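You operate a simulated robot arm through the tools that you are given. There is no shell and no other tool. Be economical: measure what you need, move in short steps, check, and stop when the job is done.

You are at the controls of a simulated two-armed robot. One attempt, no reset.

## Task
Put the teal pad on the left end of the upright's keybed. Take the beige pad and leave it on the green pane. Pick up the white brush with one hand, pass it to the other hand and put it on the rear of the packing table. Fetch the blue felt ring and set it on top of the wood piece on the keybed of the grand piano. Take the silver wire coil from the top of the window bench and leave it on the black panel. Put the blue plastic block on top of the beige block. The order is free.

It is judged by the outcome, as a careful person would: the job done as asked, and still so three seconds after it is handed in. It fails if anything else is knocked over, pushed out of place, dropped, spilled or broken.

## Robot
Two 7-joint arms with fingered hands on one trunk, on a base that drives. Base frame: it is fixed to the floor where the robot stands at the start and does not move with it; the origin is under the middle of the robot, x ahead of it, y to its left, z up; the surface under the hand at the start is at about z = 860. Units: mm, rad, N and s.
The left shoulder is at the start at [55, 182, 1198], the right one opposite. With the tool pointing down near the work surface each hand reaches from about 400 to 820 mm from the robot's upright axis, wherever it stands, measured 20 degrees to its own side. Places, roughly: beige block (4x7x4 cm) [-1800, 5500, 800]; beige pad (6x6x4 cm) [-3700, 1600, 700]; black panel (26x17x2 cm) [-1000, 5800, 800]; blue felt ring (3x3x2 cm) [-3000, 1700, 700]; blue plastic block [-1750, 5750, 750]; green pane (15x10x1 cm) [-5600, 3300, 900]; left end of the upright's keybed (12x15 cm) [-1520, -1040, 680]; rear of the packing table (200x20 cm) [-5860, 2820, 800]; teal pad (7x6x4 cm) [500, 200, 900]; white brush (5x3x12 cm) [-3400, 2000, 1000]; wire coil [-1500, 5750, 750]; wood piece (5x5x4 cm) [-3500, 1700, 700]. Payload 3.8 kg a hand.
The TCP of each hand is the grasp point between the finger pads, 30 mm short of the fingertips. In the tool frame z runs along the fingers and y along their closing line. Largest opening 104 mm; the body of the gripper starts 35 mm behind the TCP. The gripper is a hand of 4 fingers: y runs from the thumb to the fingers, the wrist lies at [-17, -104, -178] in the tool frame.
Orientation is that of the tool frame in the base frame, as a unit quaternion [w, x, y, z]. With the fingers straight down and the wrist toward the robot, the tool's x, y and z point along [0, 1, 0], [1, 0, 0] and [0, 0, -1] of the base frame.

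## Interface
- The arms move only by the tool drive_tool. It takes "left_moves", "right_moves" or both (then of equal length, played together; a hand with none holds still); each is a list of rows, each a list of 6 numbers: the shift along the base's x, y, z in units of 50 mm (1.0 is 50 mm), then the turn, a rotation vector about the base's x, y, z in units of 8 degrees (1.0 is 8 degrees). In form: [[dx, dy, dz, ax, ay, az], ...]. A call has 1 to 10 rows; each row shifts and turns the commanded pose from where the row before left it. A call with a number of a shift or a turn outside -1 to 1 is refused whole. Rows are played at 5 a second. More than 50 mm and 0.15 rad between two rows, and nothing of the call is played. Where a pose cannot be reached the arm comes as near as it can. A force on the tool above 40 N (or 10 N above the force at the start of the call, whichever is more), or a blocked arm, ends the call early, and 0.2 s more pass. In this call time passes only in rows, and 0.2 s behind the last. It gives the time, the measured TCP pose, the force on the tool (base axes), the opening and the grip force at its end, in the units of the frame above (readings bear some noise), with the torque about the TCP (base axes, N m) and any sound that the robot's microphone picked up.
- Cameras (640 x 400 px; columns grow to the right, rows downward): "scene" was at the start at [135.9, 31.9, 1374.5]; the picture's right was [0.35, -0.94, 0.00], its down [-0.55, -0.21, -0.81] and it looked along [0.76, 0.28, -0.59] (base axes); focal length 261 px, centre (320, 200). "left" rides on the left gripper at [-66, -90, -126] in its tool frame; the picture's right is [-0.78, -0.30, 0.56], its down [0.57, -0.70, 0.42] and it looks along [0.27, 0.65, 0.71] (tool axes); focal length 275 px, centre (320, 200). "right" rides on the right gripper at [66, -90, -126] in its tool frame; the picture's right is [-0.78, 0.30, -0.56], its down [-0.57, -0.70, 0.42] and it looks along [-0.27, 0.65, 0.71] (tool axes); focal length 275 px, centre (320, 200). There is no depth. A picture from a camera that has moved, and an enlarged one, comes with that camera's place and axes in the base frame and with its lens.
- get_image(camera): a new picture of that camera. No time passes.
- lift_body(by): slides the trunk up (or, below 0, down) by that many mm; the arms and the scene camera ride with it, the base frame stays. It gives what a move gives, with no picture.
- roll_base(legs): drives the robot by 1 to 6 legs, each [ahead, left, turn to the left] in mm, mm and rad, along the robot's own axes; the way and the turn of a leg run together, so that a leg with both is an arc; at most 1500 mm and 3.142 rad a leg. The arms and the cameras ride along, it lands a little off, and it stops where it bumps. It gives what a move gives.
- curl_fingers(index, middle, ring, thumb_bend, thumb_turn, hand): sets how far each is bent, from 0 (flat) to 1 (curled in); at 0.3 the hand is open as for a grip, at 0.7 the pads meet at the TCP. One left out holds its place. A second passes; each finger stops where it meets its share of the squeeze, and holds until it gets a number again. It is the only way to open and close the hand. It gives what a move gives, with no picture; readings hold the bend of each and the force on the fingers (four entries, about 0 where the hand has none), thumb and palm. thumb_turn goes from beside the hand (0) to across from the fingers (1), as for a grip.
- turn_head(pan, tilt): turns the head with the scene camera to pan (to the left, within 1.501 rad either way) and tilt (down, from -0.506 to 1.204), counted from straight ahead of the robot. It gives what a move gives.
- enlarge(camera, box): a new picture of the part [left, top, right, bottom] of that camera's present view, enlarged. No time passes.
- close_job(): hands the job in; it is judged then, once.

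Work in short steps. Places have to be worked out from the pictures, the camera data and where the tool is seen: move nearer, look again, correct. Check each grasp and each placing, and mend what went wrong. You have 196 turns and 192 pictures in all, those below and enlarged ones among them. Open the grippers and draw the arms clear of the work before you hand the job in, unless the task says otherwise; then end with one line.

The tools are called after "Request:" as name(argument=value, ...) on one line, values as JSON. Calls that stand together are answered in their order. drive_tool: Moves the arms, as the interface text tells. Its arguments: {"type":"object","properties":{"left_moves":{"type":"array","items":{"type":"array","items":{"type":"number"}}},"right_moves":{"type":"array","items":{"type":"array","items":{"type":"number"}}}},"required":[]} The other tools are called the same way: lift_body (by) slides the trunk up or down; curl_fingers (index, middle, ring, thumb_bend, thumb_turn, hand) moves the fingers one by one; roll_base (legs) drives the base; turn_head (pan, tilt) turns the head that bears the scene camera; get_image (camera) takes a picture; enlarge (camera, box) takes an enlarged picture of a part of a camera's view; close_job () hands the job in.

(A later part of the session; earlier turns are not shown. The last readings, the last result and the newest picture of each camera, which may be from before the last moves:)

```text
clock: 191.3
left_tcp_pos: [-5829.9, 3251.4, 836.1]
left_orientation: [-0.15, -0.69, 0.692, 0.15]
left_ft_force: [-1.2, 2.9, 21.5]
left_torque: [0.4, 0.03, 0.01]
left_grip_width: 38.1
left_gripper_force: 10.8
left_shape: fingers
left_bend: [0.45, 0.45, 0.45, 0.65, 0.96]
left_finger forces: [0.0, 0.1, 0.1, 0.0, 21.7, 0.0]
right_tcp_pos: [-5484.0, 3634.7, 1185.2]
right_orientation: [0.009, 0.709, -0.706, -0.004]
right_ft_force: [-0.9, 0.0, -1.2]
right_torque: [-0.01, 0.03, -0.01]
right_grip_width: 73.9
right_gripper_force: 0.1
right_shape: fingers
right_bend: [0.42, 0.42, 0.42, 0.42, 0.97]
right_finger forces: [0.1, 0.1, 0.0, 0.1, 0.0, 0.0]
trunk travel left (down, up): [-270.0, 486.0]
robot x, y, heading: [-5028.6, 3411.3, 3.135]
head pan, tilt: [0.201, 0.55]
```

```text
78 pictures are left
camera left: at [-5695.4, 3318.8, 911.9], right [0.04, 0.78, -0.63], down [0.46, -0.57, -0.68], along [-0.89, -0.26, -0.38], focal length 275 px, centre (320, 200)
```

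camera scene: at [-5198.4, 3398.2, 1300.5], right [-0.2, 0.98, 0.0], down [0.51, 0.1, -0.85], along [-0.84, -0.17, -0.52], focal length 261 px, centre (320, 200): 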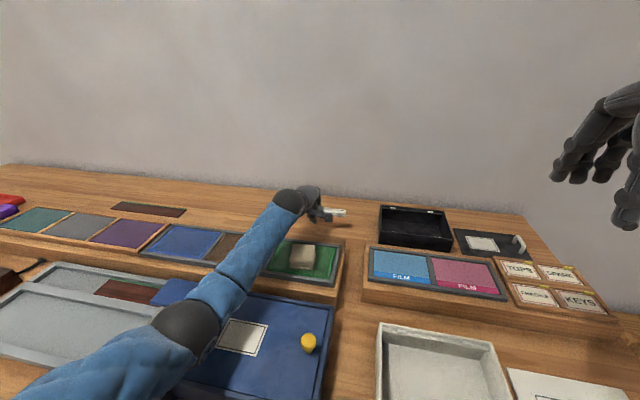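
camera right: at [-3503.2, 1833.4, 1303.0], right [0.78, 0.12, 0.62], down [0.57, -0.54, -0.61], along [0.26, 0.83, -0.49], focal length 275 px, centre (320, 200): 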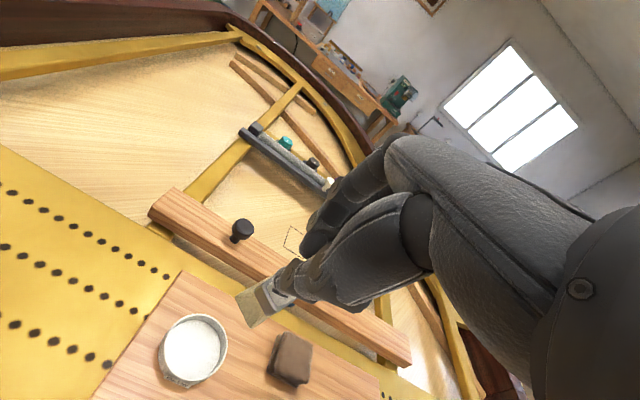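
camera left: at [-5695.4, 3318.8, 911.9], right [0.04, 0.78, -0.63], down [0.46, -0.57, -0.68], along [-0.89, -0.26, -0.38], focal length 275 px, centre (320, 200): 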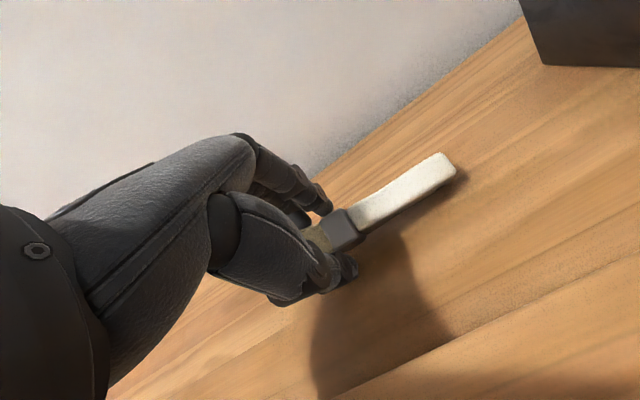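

The brush has settled on the table. I raise the hand gradually and check.

Request:
drive_tool(left_moves=[[0, 0, 0.15, 0, 0, 0]])

Request:
curl_fingers(hand="left", index=0.35, middle=0.35, ring=0.35, thumb_bend=0.45)

Request:
drive_tool(left_moves=[[0, 0, 0.3, 0, 0, 0], [0, 0, 0.7, 0, 0, 0], [0, 0, 0.9, 0, 0, 0], [0, 0, 0.9, 0, 0, 0]])

Request:
get_image(camera="left")

Request:
get_image(camera="scene")

```text
clock: 191.7
left_tcp_pos: [-5828.6, 3250.5, 837.2]
left_orientation: [-0.148, -0.691, 0.692, 0.147]
left_ft_force: [-3.0, 3.5, 14.1]
left_torque: [0.26, 0.06, 0.05]
left_grip_width: 40.5
left_gripper_force: 7.1
left_shape: fingers
left_bend: [0.45, 0.45, 0.45, 0.63, 0.96]
left_finger forces: [0.0, 0.0, 0.0, 0.1, 13.6, 0.1]
right_tcp_pos: [-5485.2, 3634.8, 1184.9]
right_orientation: [0.008, 0.709, -0.706, -0.004]
right_ft_force: [0.7, 0.3, 0.1]
right_torque: [0.0, -0.01, -0.02]
right_grip_width: 74.0
right_gripper_force: 0.0
right_shape: fingers
right_bend: [0.42, 0.42, 0.42, 0.42, 0.97]
right_finger forces: [0.1, 0.1, 0.0, 0.0, 0.0, 0.0]
trunk travel left (down, up): [-270.0, 486.0]
robot x, y, heading: [-5024.6, 3414.0, 3.138]
head pan, tilt: [0.201, 0.55]
```

```text
clock: 192.7
left_tcp_pos: [-5830.1, 3251.3, 839.7]
left_orientation: [-0.15, -0.691, 0.691, 0.148]
left_ft_force: [-5.3, 0.6, 16.4]
left_torque: [0.2, 0.03, 0.06]
left_grip_width: 57.0
left_gripper_force: 8.7
left_shape: fingers
left_bend: [0.35, 0.35, 0.35, 0.59, 0.97]
left_finger forces: [0.0, 0.0, 0.0, 0.0, 16.7, 0.0]
right_tcp_pos: [-5485.5, 3633.7, 1185.5]
right_orientation: [0.008, 0.708, -0.706, -0.005]
right_ft_force: [-0.1, -0.4, -0.5]
right_torque: [0.04, 0.02, 0.0]
right_grip_width: 73.8
right_gripper_force: 0.0
right_shape: fingers
right_bend: [0.42, 0.42, 0.42, 0.42, 0.97]
right_finger forces: [0.0, 0.0, 0.0, 0.1, 0.0, 0.0]
trunk travel left (down, up): [-270.0, 486.0]
robot x, y, heading: [-5027.8, 3414.7, 3.143]
head pan, tilt: [0.201, 0.55]
```

```text
clock: 193.7
left_tcp_pos: [-5826.7, 3252.1, 974.9]
left_orientation: [-0.146, -0.691, 0.693, 0.146]
left_ft_force: [0.1, -0.7, 1.4]
left_torque: [0.0, -0.02, -0.02]
left_grip_width: 79.2
left_gripper_force: 0.0
left_shape: fingers
left_bend: [0.35, 0.35, 0.35, 0.45, 0.97]
left_finger forces: [0.0, 0.0, 0.0, 0.0, 0.0, 0.0]
right_tcp_pos: [-5485.5, 3633.9, 1184.8]
right_orientation: [0.008, 0.708, -0.706, -0.004]
right_ft_force: [0.1, 0.4, 0.5]
right_torque: [0.0, 0.04, 0.01]
right_grip_width: 74.1
right_gripper_force: 0.1
right_shape: fingers
right_bend: [0.42, 0.42, 0.42, 0.42, 0.97]
right_finger forces: [0.0, 0.0, 0.1, 0.0, 0.0, 0.0]
trunk travel left (down, up): [-270.0, 486.0]
robot x, y, heading: [-5022.7, 3414.6, 3.141]
head pan, tilt: [0.201, 0.55]
```

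```text
77 pictures are left
camera left: at [-5694.6, 3319.7, 1052.8], right [0.05, 0.77, -0.63], down [0.47, -0.57, -0.67], along [-0.88, -0.26, -0.39], focal length 275 px, centre (320, 200)
```

left: 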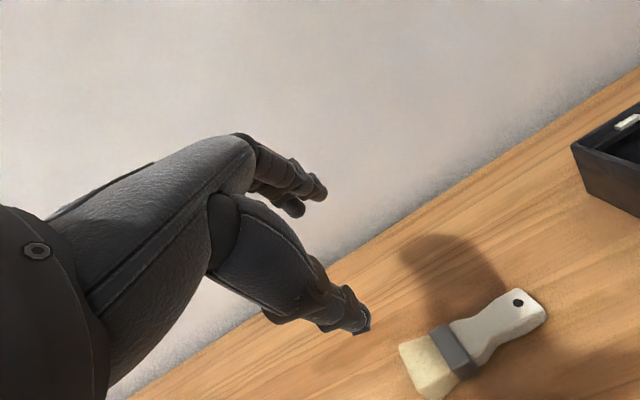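

```text
76 pictures are left
camera scene: at [-5197.4, 3398.5, 1300.6], right [-0.2, 0.98, 0.0], down [0.51, 0.1, -0.85], along [-0.84, -0.17, -0.52], focal length 261 px, centre (320, 200)
```

scene: 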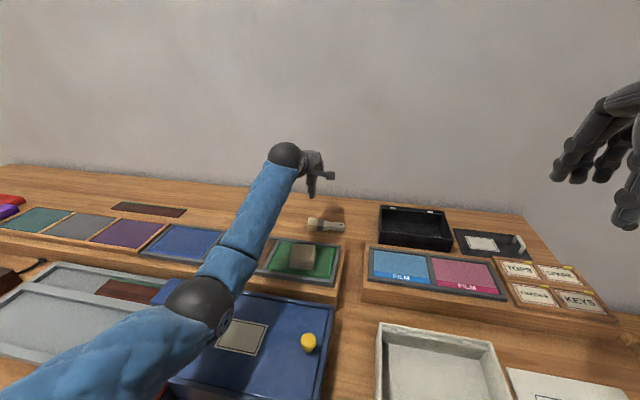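

The brush lies on the rear strip at about [-5835,3285]. Now I retract the left arm, untilt it, raise the trunk, back up, and turn toward +y.

Request:
drive_tool(left_moves=[[0.5, 0, 0.8, 0, 0, 0], [0.7, 0, 0.6, 0, 0, 0], [0.9, 0, 0, 0, 0, 0], [0.9, 0, 0, 0, -1, 0], [0.9, 0, 0, 0, -1, 0], [0.9, 0, 0, 0, -1, 0], [0.8, 0, 0, 0, 0, 0]])

Request:
lift_body(by=130)

Request:
roll_base(legs=[[-350, 0, 0], [0, 0, -1.57]])

Request:
turn_head(pan=-0.3, tilt=0.35)

Request:
get_image(camera="scene")

```text
clock: 195.3
left_tcp_pos: [-5601.4, 3247.5, 1006.2]
left_orientation: [-0.001, -0.706, 0.708, 0.001]
left_ft_force: [0.3, -0.5, -0.3]
left_torque: [0.0, -0.04, -0.03]
left_grip_width: 79.5
left_gripper_force: 0.1
left_shape: fingers
left_bend: [0.35, 0.35, 0.35, 0.45, 0.97]
left_finger forces: [0.0, 0.0, 0.0, 0.1, 0.0, 0.0]
left hand out of reach, approached as far as the arm can: row 6, 7
right_tcp_pos: [-5485.5, 3632.6, 1185.4]
right_orientation: [0.008, 0.709, -0.706, -0.004]
right_ft_force: [0.1, 0.4, -0.6]
right_torque: [-0.01, -0.01, 0.0]
right_grip_width: 73.9
right_gripper_force: 0.1
right_shape: fingers
right_bend: [0.42, 0.42, 0.42, 0.42, 0.97]
right_finger forces: [0.0, 0.0, 0.1, 0.0, 0.0, 0.0]
trunk travel left (down, up): [-270.0, 486.0]
robot x, y, heading: [-5026.9, 3414.4, 3.138]
head pan, tilt: [0.201, 0.55]
```

```text
clock: 196.9
left_tcp_pos: [-5603.6, 3248.3, 1134.5]
left_orientation: [0.0, -0.707, 0.707, -0.001]
left_ft_force: [0.4, -0.4, -0.3]
left_torque: [0.02, 0.04, -0.01]
left_grip_width: 79.5
left_gripper_force: 0.0
left_shape: fingers
left_bend: [0.35, 0.35, 0.35, 0.45, 0.97]
left_finger forces: [0.0, 0.0, 0.1, 0.0, 0.0, 0.0]
right_tcp_pos: [-5487.1, 3634.6, 1313.2]
right_orientation: [0.007, 0.709, -0.706, -0.004]
right_ft_force: [-0.6, -0.5, -0.6]
right_torque: [0.01, 0.02, 0.03]
right_grip_width: 74.2
right_gripper_force: 0.0
right_shape: fingers
right_bend: [0.42, 0.42, 0.42, 0.42, 0.97]
right_finger forces: [0.0, 0.1, 0.0, 0.0, 0.0, 0.0]
trunk travel left (down, up): [-400.0, 356.0]
robot x, y, heading: [-5023.2, 3416.7, 3.143]
head pan, tilt: [0.201, 0.55]
```

```text
clock: 202.9
left_tcp_pos: [-4836.7, 3990.8, 1135.6]
left_orientation: [-0.001, 0.003, 1.0, 0.001]
left_ft_force: [-0.9, -0.1, 0.1]
left_torque: [-0.02, -0.01, 0.0]
left_grip_width: 79.5
left_gripper_force: 0.1
left_shape: fingers
left_bend: [0.35, 0.35, 0.35, 0.45, 0.97]
left_finger forces: [0.0, 0.0, 0.1, 0.0, 0.0, 0.1]
right_tcp_pos: [-4452.7, 3873.0, 1314.4]
right_orientation: [-0.003, 0.002, 1.0, 0.009]
right_ft_force: [-0.7, -0.2, 0.2]
right_torque: [0.02, 0.01, 0.01]
right_grip_width: 74.1
right_gripper_force: 0.1
right_shape: fingers
right_bend: [0.42, 0.42, 0.42, 0.42, 0.97]
right_finger forces: [0.0, 0.0, 0.0, 0.0, 0.0, 0.0]
trunk travel left (down, up): [-400.0, 356.0]
robot x, y, heading: [-4674.3, 3408.9, 1.562]
head pan, tilt: [0.201, 0.55]
```

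```text
clock: 203.9
left_tcp_pos: [-4837.5, 3991.2, 1136.0]
left_orientation: [0.001, 0.003, 1.0, 0.0]
left_ft_force: [-0.1, -0.4, -0.3]
left_torque: [0.0, -0.02, 0.02]
left_grip_width: 79.3
left_gripper_force: 0.2
left_shape: fingers
left_bend: [0.35, 0.35, 0.35, 0.45, 0.97]
left_finger forces: [0.1, 0.0, 0.0, 0.0, 0.0, 0.0]
right_tcp_pos: [-4454.2, 3872.8, 1313.9]
right_orientation: [-0.002, 0.0, 1.0, 0.009]
right_ft_force: [-0.1, -0.8, 0.4]
right_torque: [-0.01, -0.01, 0.02]
right_grip_width: 73.9
right_gripper_force: 0.0
right_shape: fingers
right_bend: [0.42, 0.42, 0.42, 0.42, 0.97]
right_finger forces: [0.0, 0.0, 0.0, 0.0, 0.0, 0.0]
trunk travel left (down, up): [-400.0, 356.0]
robot x, y, heading: [-4679.9, 3411.0, 1.56]
head pan, tilt: [-0.3, 0.351]
```

```text
75 pictures are left
camera scene: at [-4647.1, 3541.6, 1450.6], right [0.95, -0.3, 0.0], down [-0.1, -0.33, -0.94], along [0.29, 0.89, -0.34], focal length 261 px, centre (320, 200)
```

scene: 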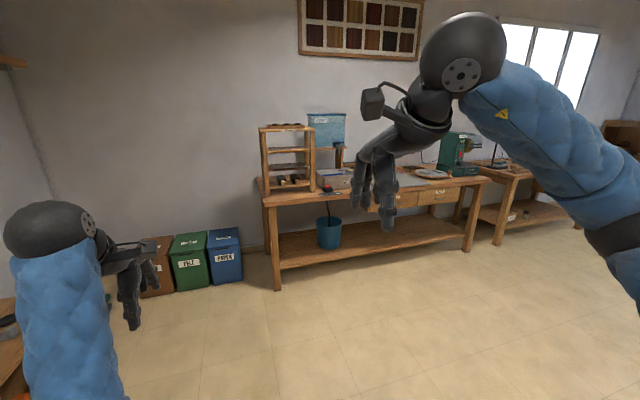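

The aisle in front of the benches (front edge y≈5400) is clear. I go ahead 850 and then strafe right about 2850 toward the window bench.

Request:
roll_base(legs=[[850, 0, 0.01], [0, -1430, 0], [0, -1430, 0]])

Request:
turn_head(pan=-0.2, tilt=0.4)

Request:
get_image(camera="scene")

```text
clock: 221.9
left_tcp_pos: [-1978.2, 4898.5, 1135.8]
left_orientation: [0.0, -0.013, 1.0, 0.0]
left_ft_force: [-0.3, -0.7, 0.6]
left_torque: [-0.02, -0.01, 0.02]
left_grip_width: 79.4
left_gripper_force: 0.0
left_shape: fingers
left_bend: [0.35, 0.35, 0.35, 0.45, 0.97]
left_finger forces: [0.0, 0.1, 0.1, 0.0, 0.0, 0.0]
right_tcp_pos: [-1589.2, 4793.7, 1314.3]
right_orientation: [-0.003, -0.015, 1.0, 0.009]
right_ft_force: [0.6, 0.0, -0.1]
right_torque: [-0.05, 0.01, -0.01]
right_grip_width: 74.0
right_gripper_force: 0.1
right_shape: fingers
right_bend: [0.42, 0.42, 0.42, 0.42, 0.97]
right_finger forces: [0.0, 0.0, 0.0, 0.0, 0.0, 0.0]
trunk travel left (down, up): [-400.0, 356.0]
robot x, y, heading: [-1793.8, 4326.1, 1.593]
head pan, tilt: [-0.3, 0.351]
```

```text
clock: 222.6
left_tcp_pos: [-1978.8, 4899.7, 1135.5]
left_orientation: [0.0, -0.013, 1.0, -0.001]
left_ft_force: [-0.1, 0.9, -0.1]
left_torque: [-0.03, -0.02, 0.02]
left_grip_width: 79.2
left_gripper_force: 0.1
left_shape: fingers
left_bend: [0.35, 0.35, 0.35, 0.45, 0.97]
left_finger forces: [0.0, 0.1, 0.0, 0.0, 0.1, 0.1]
right_tcp_pos: [-1589.8, 4792.2, 1314.5]
right_orientation: [-0.003, -0.016, 1.0, 0.008]
right_ft_force: [0.4, 0.3, -0.4]
right_torque: [-0.03, 0.02, -0.01]
right_grip_width: 74.1
right_gripper_force: 0.0
right_shape: fingers
right_bend: [0.42, 0.42, 0.42, 0.42, 0.97]
right_finger forces: [0.1, 0.0, 0.1, 0.1, 0.0, 0.1]
trunk travel left (down, up): [-400.0, 356.0]
robot x, y, heading: [-1795.0, 4324.6, 1.6]
head pan, tilt: [-0.201, 0.4]
```

```text
74 pictures are left
camera scene: at [-1781.5, 4458.3, 1446.1], right [0.98, -0.17, 0.0], down [-0.07, -0.38, -0.92], along [0.16, 0.91, -0.39], focal length 261 px, centre (320, 200)
```

scene: 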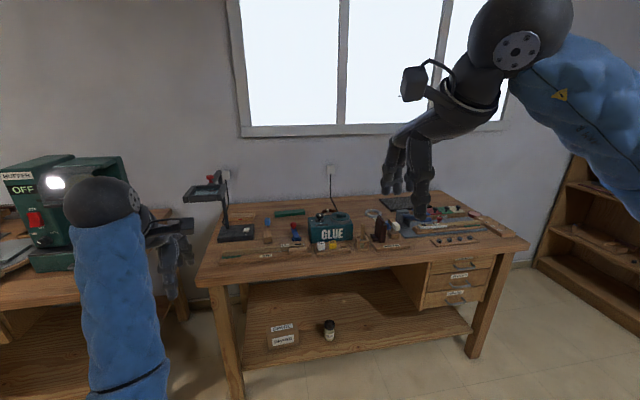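

The window bench spans x≈-2120..-607 with its front at y≈5355. A lamp stands near [-2000,5660], so I tuck the left hand back, up and inward before driving in.

Request:
drive_tool(left_moves=[[0.4, -0.5, 0.6, 0, 0, 0], [0.4, -0.5, 0.6, 0, 0, 0], [0.3, -0.5, 0.6, 0, 0, 0], [0.3, -0.5, 0.6, 0, 0, 0]])

Request:
roll_base(legs=[[0, 0, -0.03], [480, 0, 0], [0, -200, 0]])

Request:
turn_head(pan=0.0, tilt=0.6)

Request:
get_image(camera="scene")

Request:
enlarge(camera="scene", box=[160, 150, 360, 280])

```text
clock: 223.6
left_tcp_pos: [-1909.6, 4901.8, 1193.6]
left_orientation: [0.0, -0.014, 1.0, 0.0]
left_ft_force: [-0.6, -0.1, -0.3]
left_torque: [0.02, -0.02, -0.01]
left_grip_width: 79.5
left_gripper_force: 0.1
left_shape: fingers
left_bend: [0.35, 0.35, 0.35, 0.45, 0.97]
left_finger forces: [0.0, 0.0, 0.1, 0.0, 0.1, 0.0]
left hand out of reach, approached as far as the arm can: row 1, 2, 3, 4
right_tcp_pos: [-1589.8, 4794.1, 1314.2]
right_orientation: [-0.002, -0.015, 1.0, 0.008]
right_ft_force: [0.7, 0.1, -0.3]
right_torque: [0.02, 0.0, 0.02]
right_grip_width: 73.8
right_gripper_force: 0.0
right_shape: fingers
right_bend: [0.42, 0.42, 0.42, 0.42, 0.97]
right_finger forces: [0.0, 0.0, 0.0, 0.0, 0.0, 0.0]
trunk travel left (down, up): [-400.0, 356.0]
robot x, y, heading: [-1794.2, 4325.6, 1.597]
head pan, tilt: [-0.201, 0.4]
```

```text
clock: 228.0
left_tcp_pos: [-1695.0, 5384.4, 1194.0]
left_orientation: [-0.002, -0.002, 1.0, 0.0]
left_ft_force: [-0.1, 0.5, 0.8]
left_torque: [-0.02, 0.03, -0.01]
left_grip_width: 79.4
left_gripper_force: 0.0
left_shape: fingers
left_bend: [0.35, 0.35, 0.35, 0.45, 0.97]
left_finger forces: [0.0, 0.0, 0.0, 0.1, 0.1, 0.0]
right_tcp_pos: [-1377.8, 5269.5, 1313.6]
right_orientation: [-0.002, -0.006, 1.0, 0.008]
right_ft_force: [0.4, -0.4, 0.5]
right_torque: [0.02, 0.01, 0.02]
right_grip_width: 73.9
right_gripper_force: 0.1
right_shape: fingers
right_bend: [0.42, 0.42, 0.42, 0.42, 0.97]
right_finger forces: [0.0, 0.0, 0.0, 0.1, 0.0, 0.0]
trunk travel left (down, up): [-400.0, 356.0]
robot x, y, heading: [-1593.7, 4807.0, 1.567]
head pan, tilt: [-0.201, 0.4]
```

```text
clock: 228.7
left_tcp_pos: [-1697.3, 5384.4, 1194.5]
left_orientation: [0.0, -0.003, 1.0, -0.001]
left_ft_force: [0.1, 0.1, 0.6]
left_torque: [-0.02, -0.01, -0.02]
left_grip_width: 79.3
left_gripper_force: 0.1
left_shape: fingers
left_bend: [0.35, 0.35, 0.35, 0.45, 0.97]
left_finger forces: [0.1, 0.1, 0.0, 0.0, 0.0, 0.0]
right_tcp_pos: [-1379.3, 5269.0, 1314.1]
right_orientation: [-0.002, -0.005, 1.0, 0.009]
right_ft_force: [-0.1, 0.5, 0.0]
right_torque: [0.01, -0.03, 0.01]
right_grip_width: 74.0
right_gripper_force: 0.0
right_shape: fingers
right_bend: [0.42, 0.42, 0.42, 0.42, 0.97]
right_finger forces: [0.1, 0.1, 0.1, 0.0, 0.0, 0.1]
trunk travel left (down, up): [-400.0, 356.0]
robot x, y, heading: [-1593.7, 4804.1, 1.579]
head pan, tilt: [0.0, 0.6]
```

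```text
73 pictures are left
camera scene: at [-1596.6, 4935.9, 1427.9], right [1.0, 0.0, 0.0], down [0.0, -0.56, -0.83], along [0.0, 0.83, -0.56], focal length 261 px, centre (320, 200)
```

scene: 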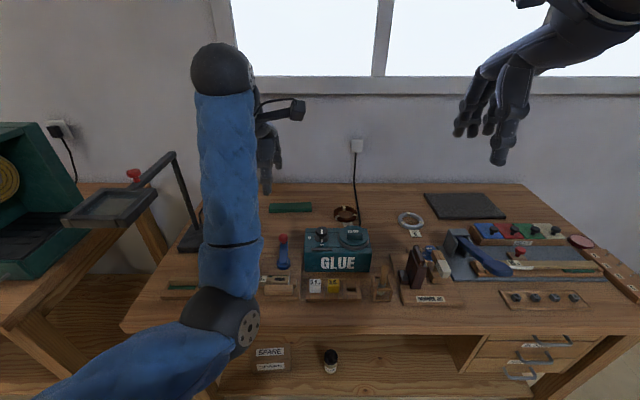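

```text
3.08 times, centred on (260, 215) of scene
camera zoom: at [-1596.6, 4935.9, 1427.9], right [1.0, 0.0, 0.0], down [0.0, -0.56, -0.83], along [0.0, 0.83, -0.56], focal length 803 px, centre (505, 154)
```

zoom: 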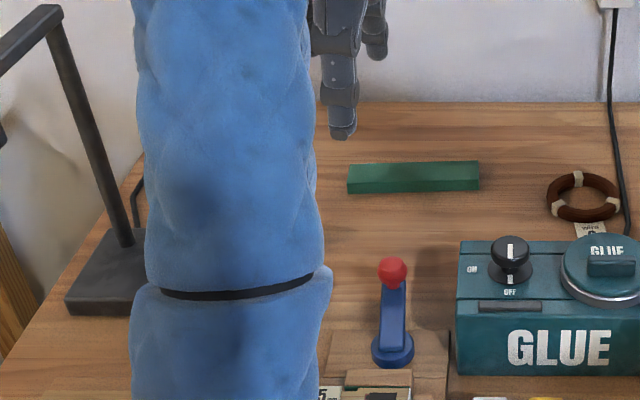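

I see a silver coil at about [-1231,5773] and a brown one at about [-1492,5806]; the black panel is near [-971,5870]. I strafe right to work on the silver coil and see what was behind the left arm.

Request:
roll_base(legs=[[0, -210, 0]])

Request:
turn_head(pan=0.2, tilt=0.7)

Request:
get_image(camera="scene")

Request:
get_image(camera="right")

```text
clock: 230.4
left_tcp_pos: [-1482.1, 5385.1, 1194.0]
left_orientation: [-0.001, -0.003, 1.0, 0.0]
left_ft_force: [0.9, -0.1, -0.7]
left_torque: [0.0, 0.02, 0.0]
left_grip_width: 79.3
left_gripper_force: 0.1
left_shape: fingers
left_bend: [0.35, 0.35, 0.35, 0.45, 0.97]
left_finger forces: [0.1, 0.0, 0.1, 0.0, 0.0, 0.0]
right_tcp_pos: [-1165.3, 5269.5, 1313.9]
right_orientation: [-0.002, -0.005, 1.0, 0.009]
right_ft_force: [0.7, -0.4, -0.3]
right_torque: [-0.01, 0.02, 0.03]
right_grip_width: 74.1
right_gripper_force: 0.1
right_shape: fingers
right_bend: [0.42, 0.42, 0.42, 0.42, 0.97]
right_finger forces: [0.1, 0.0, 0.0, 0.0, 0.0, 0.0]
trunk travel left (down, up): [-400.0, 356.0]
robot x, y, heading: [-1384.9, 4803.6, 1.569]
head pan, tilt: [0.0, 0.6]
```

```text
clock: 231.1
left_tcp_pos: [-1484.4, 5385.2, 1193.1]
left_orientation: [-0.001, -0.002, 1.0, 0.0]
left_ft_force: [0.0, -0.2, -0.7]
left_torque: [-0.02, 0.04, -0.04]
left_grip_width: 79.5
left_gripper_force: 0.0
left_shape: fingers
left_bend: [0.35, 0.35, 0.35, 0.45, 0.97]
left_finger forces: [0.0, 0.0, 0.0, 0.1, 0.0, 0.0]
right_tcp_pos: [-1166.0, 5269.8, 1314.6]
right_orientation: [-0.002, -0.004, 1.0, 0.009]
right_ft_force: [-0.3, -0.1, 0.6]
right_torque: [0.02, 0.03, -0.02]
right_grip_width: 73.9
right_gripper_force: 0.0
right_shape: fingers
right_bend: [0.42, 0.42, 0.42, 0.42, 0.97]
right_finger forces: [0.0, 0.1, 0.0, 0.0, 0.0, 0.1]
trunk travel left (down, up): [-400.0, 356.0]
robot x, y, heading: [-1383.8, 4806.4, 1.573]
head pan, tilt: [0.201, 0.7]
```

```text
71 pictures are left
camera scene: at [-1401.1, 4931.2, 1419.3], right [0.98, 0.2, 0.0], down [0.13, -0.63, -0.77], along [-0.15, 0.75, -0.64], focal length 261 px, centre (320, 200)
```

scene: 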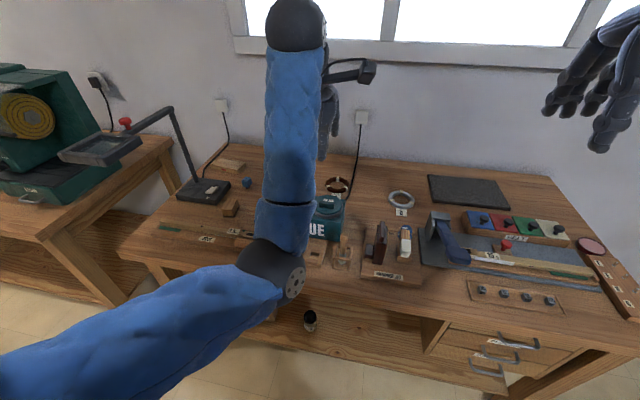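

```text
70 pictures are left
camera right: at [-1231.5, 5176.9, 1439.9], right [0.78, 0.29, 0.56], down [0.58, -0.69, -0.44], along [0.26, 0.66, -0.7], focal length 275 px, centre (320, 200)
```

right: 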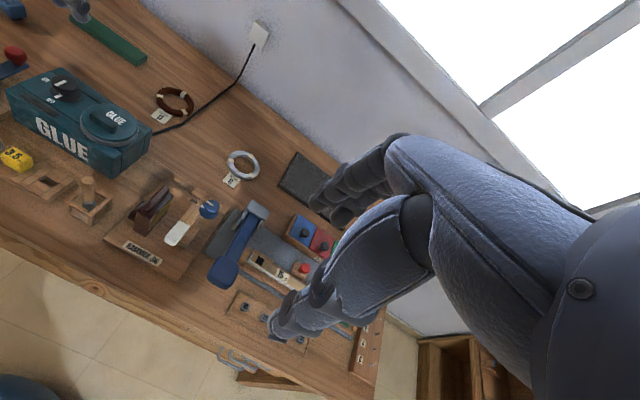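

Triangulation puts the silver coil at about [-1256,5697,815]. A small blue block and tan blocks are visible at the left end. I drive ahead 195 and bring the right hand above the coil.

Request:
roll_base(legs=[[195, 0, 0]])

Request:
drive_tool(right_moves=[[-0.3, 0.6, -0.7, 0, 0, 0], [-0.3, 0.6, -0.7, 0, 0, 0], [-0.3, 0.6, -0.7, 0, 0, 0], [-0.3, 0.6, -0.7, 0, 0, 0], [-0.3, 0.6, -0.7, 0, 0, 0], [-0.3, 0.6, -0.7, 0, 0, 0], [0, 0.6, -0.7, 0, 0, 0], [0, 0.4, -0.7, 0, 0, 0]])

Request:
get_image(camera="right")

Request:
get_image(camera="scene")

```text
clock: 232.7
left_tcp_pos: [-1485.9, 5585.1, 1192.1]
left_orientation: [0.0, -0.004, 1.0, 0.0]
left_ft_force: [0.1, 0.5, -0.9]
left_torque: [-0.04, -0.02, 0.02]
left_grip_width: 79.5
left_gripper_force: 0.1
left_shape: fingers
left_bend: [0.35, 0.35, 0.35, 0.45, 0.97]
left_finger forces: [0.0, 0.1, 0.0, 0.0, 0.0, 0.0]
right_tcp_pos: [-1168.1, 5470.4, 1313.6]
right_orientation: [-0.003, -0.005, 1.0, 0.008]
right_ft_force: [0.0, 0.4, 0.1]
right_torque: [0.01, 0.02, -0.01]
right_grip_width: 74.2
right_gripper_force: 0.1
right_shape: fingers
right_bend: [0.42, 0.42, 0.42, 0.42, 0.97]
right_finger forces: [0.0, 0.0, 0.1, 0.0, 0.1, 0.0]
trunk travel left (down, up): [-400.0, 356.0]
robot x, y, heading: [-1382.3, 5007.2, 1.576]
head pan, tilt: [0.201, 0.7]
```

```text
clock: 234.5
left_tcp_pos: [-1485.5, 5585.1, 1192.5]
left_orientation: [0.001, -0.004, 1.0, 0.0]
left_ft_force: [-0.4, -0.3, 0.3]
left_torque: [-0.01, 0.03, 0.02]
left_grip_width: 79.7
left_gripper_force: 0.1
left_shape: fingers
left_bend: [0.35, 0.35, 0.35, 0.45, 0.97]
left_finger forces: [0.0, 0.1, 0.0, 0.1, 0.0, 0.1]
right_tcp_pos: [-1258.4, 5699.1, 1034.6]
right_orientation: [-0.001, -0.006, 1.0, 0.009]
right_ft_force: [0.4, 1.5, 0.2]
right_torque: [0.0, 0.0, 0.0]
right_grip_width: 74.0
right_gripper_force: 0.1
right_shape: fingers
right_bend: [0.42, 0.42, 0.42, 0.42, 0.97]
right_finger forces: [0.0, 0.0, 0.0, 0.0, 0.0, 0.0]
trunk travel left (down, up): [-400.0, 356.0]
robot x, y, heading: [-1382.2, 5003.9, 1.58]
head pan, tilt: [0.201, 0.7]
```

```text
69 pictures are left
camera right: at [-1323.1, 5606.3, 1158.9], right [0.77, 0.3, 0.56], down [0.58, -0.69, -0.44], along [0.25, 0.66, -0.7], focal length 275 px, centre (320, 200)
```

right: 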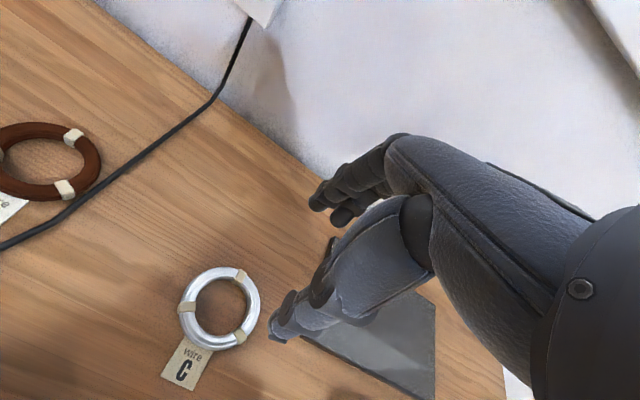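

```text
68 pictures are left
camera scene: at [-1402.1, 5130.6, 1419.2], right [0.98, 0.2, 0.0], down [0.13, -0.63, -0.76], along [-0.16, 0.75, -0.64], focal length 261 px, centre (320, 200)
```

scene: 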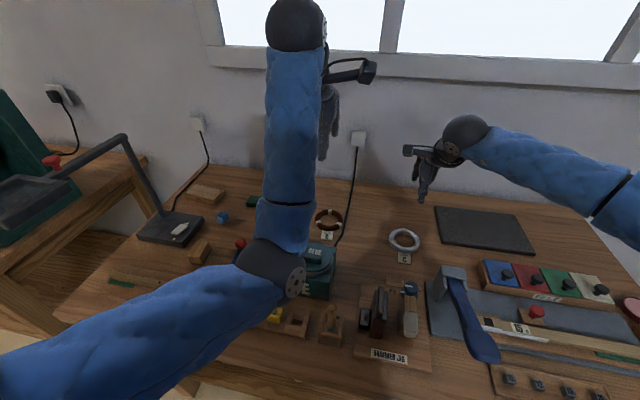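

The silver coil (outer Ø≈85, hole ≈52) is centred at about [-1268,5685,840]. I'll put the thumb in the hole and the fingers outside the far rim, lowering to z≈905 first.

Request:
curl_fingers(hand="right", index=0.5, middle=0.5, ring=0.5, thumb_bend=0.5)

Request:
drive_tool(right_moves=[[-0.2, 0.4, -0.8, 0, 0, 0], [0, 0, -0.9, 0, 0, 0], [0, 0, -0.9, 0, 0, 0]])

Request:
get_image(camera="right")

Request:
enlarge(camera="scene", box=[350, 150, 490, 290])

```text
clock: 235.5
left_tcp_pos: [-1485.7, 5584.3, 1193.5]
left_orientation: [0.0, -0.004, 1.0, 0.0]
left_ft_force: [-0.1, 0.0, 0.1]
left_torque: [0.0, 0.04, 0.02]
left_grip_width: 79.3
left_gripper_force: 0.0
left_shape: fingers
left_bend: [0.35, 0.35, 0.35, 0.45, 0.97]
left_finger forces: [0.0, 0.0, 0.0, 0.0, 0.0, 0.1]
right_tcp_pos: [-1257.5, 5698.8, 1034.4]
right_orientation: [-0.003, -0.004, 1.0, 0.008]
right_ft_force: [0.6, 0.3, 0.0]
right_torque: [0.01, -0.02, -0.01]
right_grip_width: 54.1
right_gripper_force: 0.1
right_shape: fingers
right_bend: [0.5, 0.5, 0.5, 0.5, 0.97]
right_finger forces: [0.0, 0.0, 0.0, 0.0, 0.1, 0.0]
trunk travel left (down, up): [-400.0, 356.0]
robot x, y, heading: [-1385.1, 5005.7, 1.576]
head pan, tilt: [0.201, 0.7]
```

```text
clock: 236.3
left_tcp_pos: [-1486.0, 5584.9, 1193.4]
left_orientation: [0.0, -0.003, 1.0, 0.001]
left_ft_force: [0.3, 0.8, 0.1]
left_torque: [-0.02, -0.01, 0.0]
left_grip_width: 79.5
left_gripper_force: 0.0
left_shape: fingers
left_bend: [0.35, 0.35, 0.35, 0.45, 0.97]
left_finger forces: [0.0, 0.1, 0.1, 0.1, 0.0, 0.0]
right_tcp_pos: [-1269.6, 5719.2, 903.3]
right_orientation: [-0.002, -0.006, 1.0, 0.009]
right_ft_force: [-0.3, 1.7, -0.3]
right_torque: [0.02, 0.01, 0.03]
right_grip_width: 54.2
right_gripper_force: 0.1
right_shape: fingers
right_bend: [0.5, 0.5, 0.5, 0.5, 0.97]
right_finger forces: [0.1, 0.1, 0.0, 0.1, 0.0, 0.0]
trunk travel left (down, up): [-400.0, 356.0]
robot x, y, heading: [-1386.4, 5007.0, 1.578]
head pan, tilt: [0.201, 0.7]
```

```text
67 pictures are left
camera right: at [-1334.9, 5626.9, 1028.3], right [0.77, 0.3, 0.56], down [0.58, -0.69, -0.44], along [0.25, 0.66, -0.7], focal length 275 px, centre (320, 200)
```

right: 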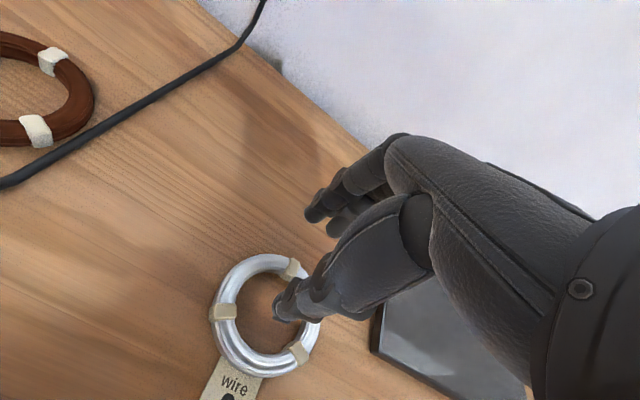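

```text
2.86 times, centred on (420, 220) of scene
camera zoom: at [-1402.4, 5130.7, 1419.1], right [0.98, 0.2, 0.0], down [0.13, -0.63, -0.76], along [-0.16, 0.75, -0.64], focal length 746 px, centre (34, 143)
```

zoom: 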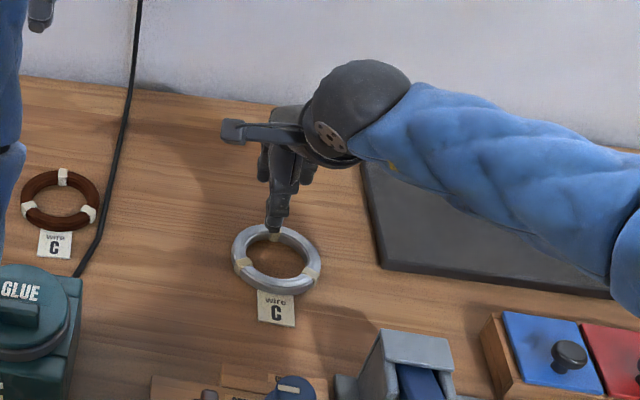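

The refined coil centre is [-1262,5693,819]. I shift to the far rim at [-1262,5727] and descend.

Request:
drive_tool(right_moves=[[0.15, 0.16, -0.3, 0, 0, 0], [0, 0, -0.4, 0, 0, 0], [0, 0, -0.3, 0, 0, 0]])

Request:
get_image(camera="right")

Request:
enlarge(camera="scene", box=[370, 190, 450, 270])

```text
clock: 237.1
left_tcp_pos: [-1486.1, 5584.0, 1193.9]
left_orientation: [0.0, -0.003, 1.0, 0.001]
left_ft_force: [-0.6, 0.6, 0.0]
left_torque: [-0.02, 0.02, -0.01]
left_grip_width: 79.5
left_gripper_force: 0.0
left_shape: fingers
left_bend: [0.35, 0.35, 0.35, 0.45, 0.97]
left_finger forces: [0.1, 0.1, 0.2, 0.1, 0.1, 0.0]
right_tcp_pos: [-1260.7, 5727.4, 854.2]
right_orientation: [-0.002, -0.005, 1.0, 0.008]
right_ft_force: [0.0, -1.3, 0.1]
right_torque: [-0.01, 0.01, 0.01]
right_grip_width: 54.2
right_gripper_force: 0.0
right_shape: fingers
right_bend: [0.5, 0.5, 0.5, 0.5, 0.97]
right_finger forces: [0.0, 0.0, 0.0, 0.0, 0.0, 0.0]
trunk travel left (down, up): [-400.0, 356.0]
robot x, y, heading: [-1384.9, 5006.8, 1.576]
head pan, tilt: [0.201, 0.7]
```

```text
65 pictures are left
camera right: at [-1326.0, 5633.8, 979.6], right [0.78, 0.3, 0.56], down [0.58, -0.69, -0.44], along [0.25, 0.66, -0.7], focal length 275 px, centre (320, 200)
```

right: 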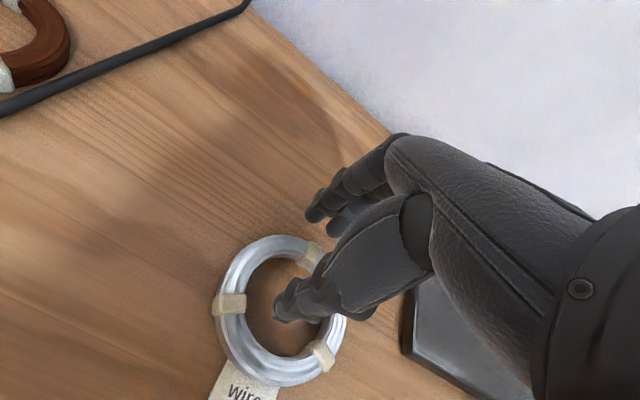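

```text
5.00 times, centred on (410, 230) of scene
camera zoom: at [-1402.1, 5130.2, 1419.2], right [0.98, 0.2, 0.0], down [0.13, -0.63, -0.76], along [-0.16, 0.75, -0.64], focal length 1305 px, centre (-130, 50)
```

zoom: 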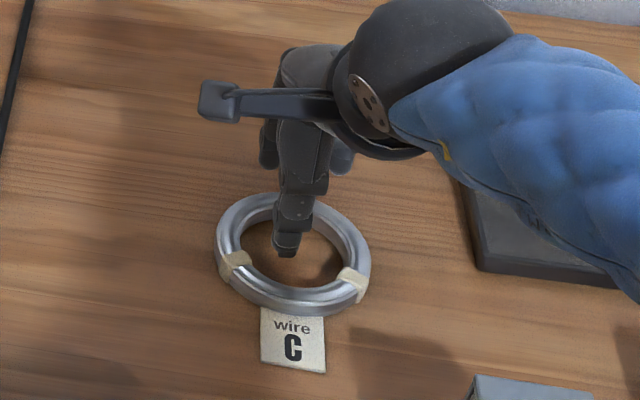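

The thumb is over the hole and the fingers are beyond the far rim. I go down 8 mm more and pinch.

Request:
drive_tool(right_moves=[[0, 0, -0.1, 0, 0, 0], [0, 0, -0.06, 0, 0, 0]])

Request:
curl_fingers(hand="right", index=0.7, middle=0.7, ring=0.7, thumb_bend=0.66)

Request:
get_image(camera="right")

```text
clock: 237.7
left_tcp_pos: [-1485.5, 5585.0, 1194.1]
left_orientation: [0.0, -0.004, 1.0, 0.0]
left_ft_force: [0.4, -0.2, 0.2]
left_torque: [-0.02, 0.01, 0.01]
left_grip_width: 79.3
left_gripper_force: 0.0
left_shape: fingers
left_bend: [0.35, 0.35, 0.35, 0.45, 0.97]
left_finger forces: [0.0, 0.1, 0.0, 0.1, 0.0, 0.0]
right_tcp_pos: [-1260.4, 5727.7, 846.7]
right_orientation: [-0.003, -0.005, 1.0, 0.009]
right_ft_force: [-0.1, -0.4, -0.8]
right_torque: [-0.01, 0.0, -0.01]
right_grip_width: 54.2
right_gripper_force: 0.0
right_shape: fingers
right_bend: [0.5, 0.5, 0.5, 0.5, 0.97]
right_finger forces: [0.0, 0.0, 0.1, 0.0, 0.0, 0.0]
trunk travel left (down, up): [-400.0, 356.0]
robot x, y, heading: [-1384.9, 5003.4, 1.571]
head pan, tilt: [0.201, 0.7]
```

```text
clock: 238.7
left_tcp_pos: [-1486.0, 5584.8, 1193.9]
left_orientation: [0.0, -0.003, 1.0, 0.0]
left_ft_force: [-1.6, -0.6, 0.6]
left_torque: [-0.01, 0.02, 0.02]
left_grip_width: 79.5
left_gripper_force: 0.1
left_shape: fingers
left_bend: [0.35, 0.35, 0.35, 0.45, 0.97]
left_finger forces: [0.1, 0.0, 0.0, 0.1, 0.1, 0.0]
right_tcp_pos: [-1260.7, 5725.6, 846.5]
right_orientation: [-0.003, -0.005, 1.0, 0.008]
right_ft_force: [-0.3, 0.2, 1.0]
right_torque: [0.0, 0.03, -0.01]
right_grip_width: 8.1
right_gripper_force: 0.8
right_shape: fingers
right_bend: [0.7, 0.69, 0.7, 0.66, 0.97]
right_finger forces: [0.0, 0.5, 0.1, 0.1, 0.1, 0.0]
trunk travel left (down, up): [-400.0, 356.0]
robot x, y, heading: [-1382.1, 5004.8, 1.573]
head pan, tilt: [0.201, 0.7]
```

```text
63 pictures are left
camera right: at [-1325.5, 5633.6, 971.3], right [0.78, 0.3, 0.56], down [0.58, -0.69, -0.44], along [0.25, 0.66, -0.7], focal length 275 px, centre (320, 200)
```

right: 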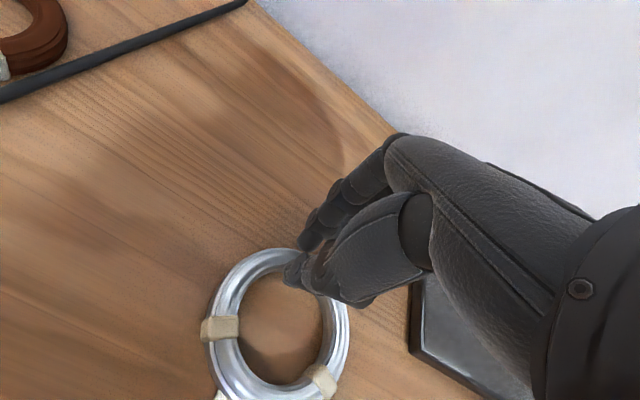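

The fingers barely touched; the coil shifted ~10 mm and the tips seem too high. I reopen and descend with force sensing.

Request:
curl_fingers(hand="right", index=0.5, middle=0.5, ring=0.5, thumb_bend=0.5)

Request:
drive_tool(right_moves=[[0, -0.2, 0.1, 0, 0, 0]])

Request:
get_image(camera="right")

Request:
enlarge(camera="scene", box=[370, 190, 450, 270])

```text
clock: 239.7
left_tcp_pos: [-1484.9, 5583.6, 1193.0]
left_orientation: [0.0, -0.003, 1.0, 0.0]
left_ft_force: [0.6, -0.2, -0.3]
left_torque: [-0.02, -0.01, 0.0]
left_grip_width: 79.5
left_gripper_force: 0.1
left_shape: fingers
left_bend: [0.35, 0.35, 0.35, 0.45, 0.97]
left_finger forces: [0.1, 0.0, 0.0, 0.1, 0.0, 0.0]
right_tcp_pos: [-1262.5, 5725.9, 847.1]
right_orientation: [-0.003, -0.004, 1.0, 0.008]
right_ft_force: [-0.6, -0.5, -0.5]
right_torque: [0.02, -0.01, 0.02]
right_grip_width: 52.8
right_gripper_force: 0.1
right_shape: fingers
right_bend: [0.5, 0.5, 0.5, 0.5, 0.97]
right_finger forces: [0.0, 0.1, 0.1, 0.1, 0.0, 0.0]
trunk travel left (down, up): [-400.0, 356.0]
robot x, y, heading: [-1383.4, 5004.1, 1.572]
head pan, tilt: [0.201, 0.7]
```

```text
clock: 240.1
left_tcp_pos: [-1485.0, 5585.1, 1194.6]
left_orientation: [-0.001, -0.004, 1.0, 0.001]
left_ft_force: [0.8, -0.2, 0.0]
left_torque: [0.0, 0.03, 0.01]
left_grip_width: 79.5
left_gripper_force: 0.0
left_shape: fingers
left_bend: [0.35, 0.35, 0.35, 0.45, 0.97]
left_finger forces: [0.0, 0.0, 0.0, 0.0, 0.0, 0.0]
right_tcp_pos: [-1258.9, 5717.3, 851.6]
right_orientation: [-0.003, -0.005, 1.0, 0.007]
right_ft_force: [-0.3, -0.5, 0.7]
right_torque: [0.0, 0.04, -0.03]
right_grip_width: 53.1
right_gripper_force: 0.0
right_shape: fingers
right_bend: [0.5, 0.5, 0.5, 0.5, 0.97]
right_finger forces: [0.0, 0.1, 0.0, 0.0, 0.0, 0.1]
trunk travel left (down, up): [-400.0, 356.0]
robot x, y, heading: [-1382.8, 5008.2, 1.576]
head pan, tilt: [0.201, 0.7]
```

```text
62 pictures are left
camera right: at [-1324.2, 5623.5, 976.5], right [0.78, 0.3, 0.56], down [0.58, -0.69, -0.44], along [0.25, 0.66, -0.7], focal length 275 px, centre (320, 200)
```

right: 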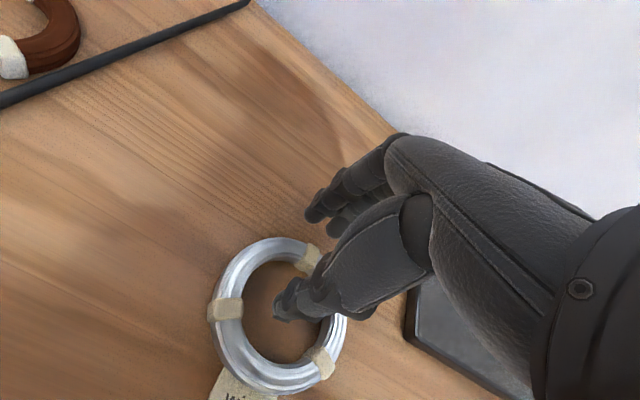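

```text
5.00 times, centred on (410, 230) of scene
camera zoom: at [-1400.4, 5129.7, 1419.3], right [0.98, 0.2, 0.0], down [0.13, -0.63, -0.77], along [-0.16, 0.75, -0.64], focal length 1305 px, centre (-130, 50)
```

zoom: 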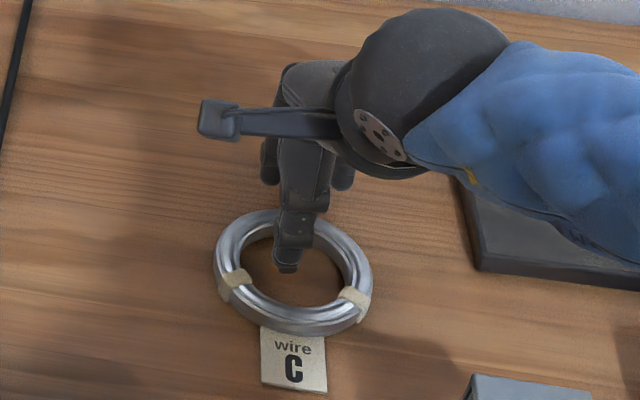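

The coil centre is now [-1260,5680] with its middle at z≈812. I align on the far rim at y≈5714 and descend until light contact.

Request:
drive_tool(right_moves=[[0, -0.06, -0.12, 0, 0, 0], [0, 0, -0.08, 0, 0, 0], [0, 0, -0.06, 0, 0, 0], [0, 0, -0.06, 0, 0, 0]])

Request:
get_image(camera="right")

```text
clock: 241.1
left_tcp_pos: [-1485.3, 5584.3, 1193.7]
left_orientation: [-0.001, -0.003, 1.0, -0.001]
left_ft_force: [-0.9, 0.5, -0.2]
left_torque: [0.01, 0.0, 0.02]
left_grip_width: 79.7
left_gripper_force: 0.1
left_shape: fingers
left_bend: [0.35, 0.35, 0.35, 0.45, 0.97]
left_finger forces: [0.1, 0.0, 0.1, 0.0, 0.0, 0.0]
right_tcp_pos: [-1260.6, 5712.7, 835.5]
right_orientation: [-0.002, -0.005, 1.0, 0.008]
right_ft_force: [-0.8, -0.5, 0.4]
right_torque: [0.02, 0.0, -0.03]
right_grip_width: 53.2
right_gripper_force: 0.0
right_shape: fingers
right_bend: [0.5, 0.5, 0.5, 0.5, 0.97]
right_finger forces: [0.0, 0.0, 0.0, 0.0, 0.0, 0.0]
trunk travel left (down, up): [-400.0, 356.0]
robot x, y, heading: [-1385.2, 5002.2, 1.579]
head pan, tilt: [0.201, 0.7]
```

```text
60 pictures are left
camera right: at [-1325.3, 5620.7, 960.6], right [0.78, 0.3, 0.56], down [0.58, -0.69, -0.44], along [0.25, 0.66, -0.7], focal length 275 px, centre (320, 200)
```

right: 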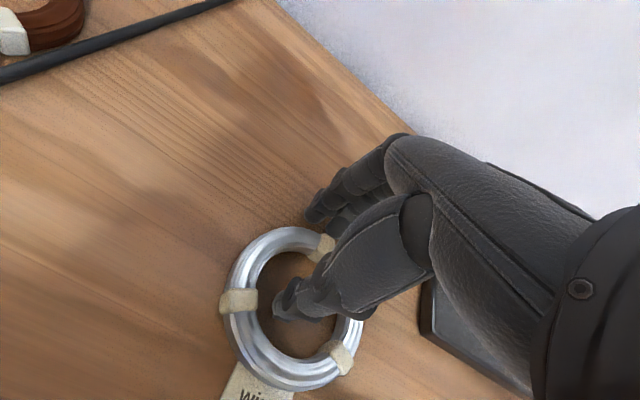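

Tips are just above the surface now. I close, with the thumb first so it catches the rim from inside.

Request:
curl_fingers(hand="right", thumb_bend=0.6)

Request:
curl_fingers(hand="right", index=0.7, middle=0.72, ring=0.7, thumb_bend=0.7)

Request:
get_image(camera="right")

```text
clock: 242.1
left_tcp_pos: [-1486.1, 5584.5, 1194.7]
left_orientation: [0.0, -0.004, 1.0, -0.001]
left_ft_force: [0.7, 0.1, 0.1]
left_torque: [0.0, 0.03, 0.03]
left_grip_width: 79.3
left_gripper_force: 0.0
left_shape: fingers
left_bend: [0.35, 0.35, 0.35, 0.45, 0.97]
left_finger forces: [0.1, 0.0, 0.0, 0.0, 0.0, 0.0]
right_tcp_pos: [-1260.7, 5713.5, 835.9]
right_orientation: [-0.002, -0.005, 1.0, 0.009]
right_ft_force: [-0.2, 0.6, -0.4]
right_torque: [0.03, 0.0, 0.01]
right_grip_width: 41.0
right_gripper_force: 0.1
right_shape: fingers
right_bend: [0.5, 0.5, 0.5, 0.6, 0.97]
right_finger forces: [0.0, 0.0, 0.0, 0.1, 0.1, 0.0]
trunk travel left (down, up): [-400.0, 356.0]
robot x, y, heading: [-1381.5, 5004.7, 1.576]
head pan, tilt: [0.201, 0.7]
```

```text
clock: 243.1
left_tcp_pos: [-1485.7, 5583.8, 1194.2]
left_orientation: [0.0, -0.004, 1.0, 0.0]
left_ft_force: [-0.3, 0.1, 0.3]
left_torque: [0.01, 0.01, 0.0]
left_grip_width: 79.7
left_gripper_force: 0.1
left_shape: fingers
left_bend: [0.35, 0.35, 0.35, 0.45, 0.97]
left_finger forces: [0.0, 0.0, 0.0, 0.0, 0.1, 0.0]
right_tcp_pos: [-1260.5, 5714.4, 835.6]
right_orientation: [-0.003, -0.006, 1.0, 0.008]
right_ft_force: [0.9, -0.6, 0.6]
right_torque: [-0.04, 0.02, 0.02]
right_grip_width: 12.3
right_gripper_force: 5.6
right_shape: fingers
right_bend: [0.67, 0.71, 0.7, 0.67, 0.96]
right_finger forces: [2.4, 2.6, 0.0, 0.0, 5.1, 0.1]
trunk travel left (down, up): [-400.0, 356.0]
robot x, y, heading: [-1383.4, 5006.9, 1.577]
head pan, tilt: [0.201, 0.7]
```

```text
59 pictures are left
camera right: at [-1325.3, 5620.7, 960.7], right [0.78, 0.3, 0.56], down [0.58, -0.69, -0.44], along [0.25, 0.66, -0.7], focal length 275 px, centre (320, 200)
```

right: 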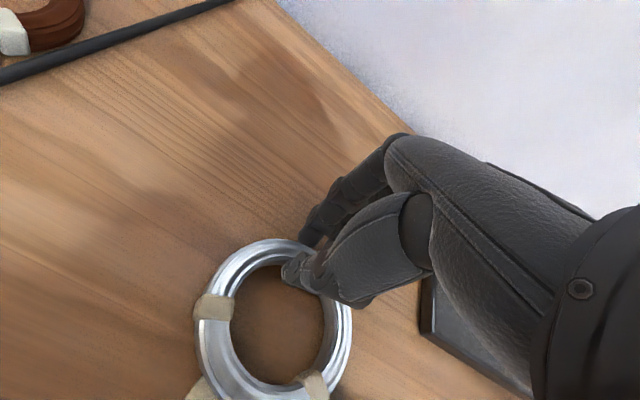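

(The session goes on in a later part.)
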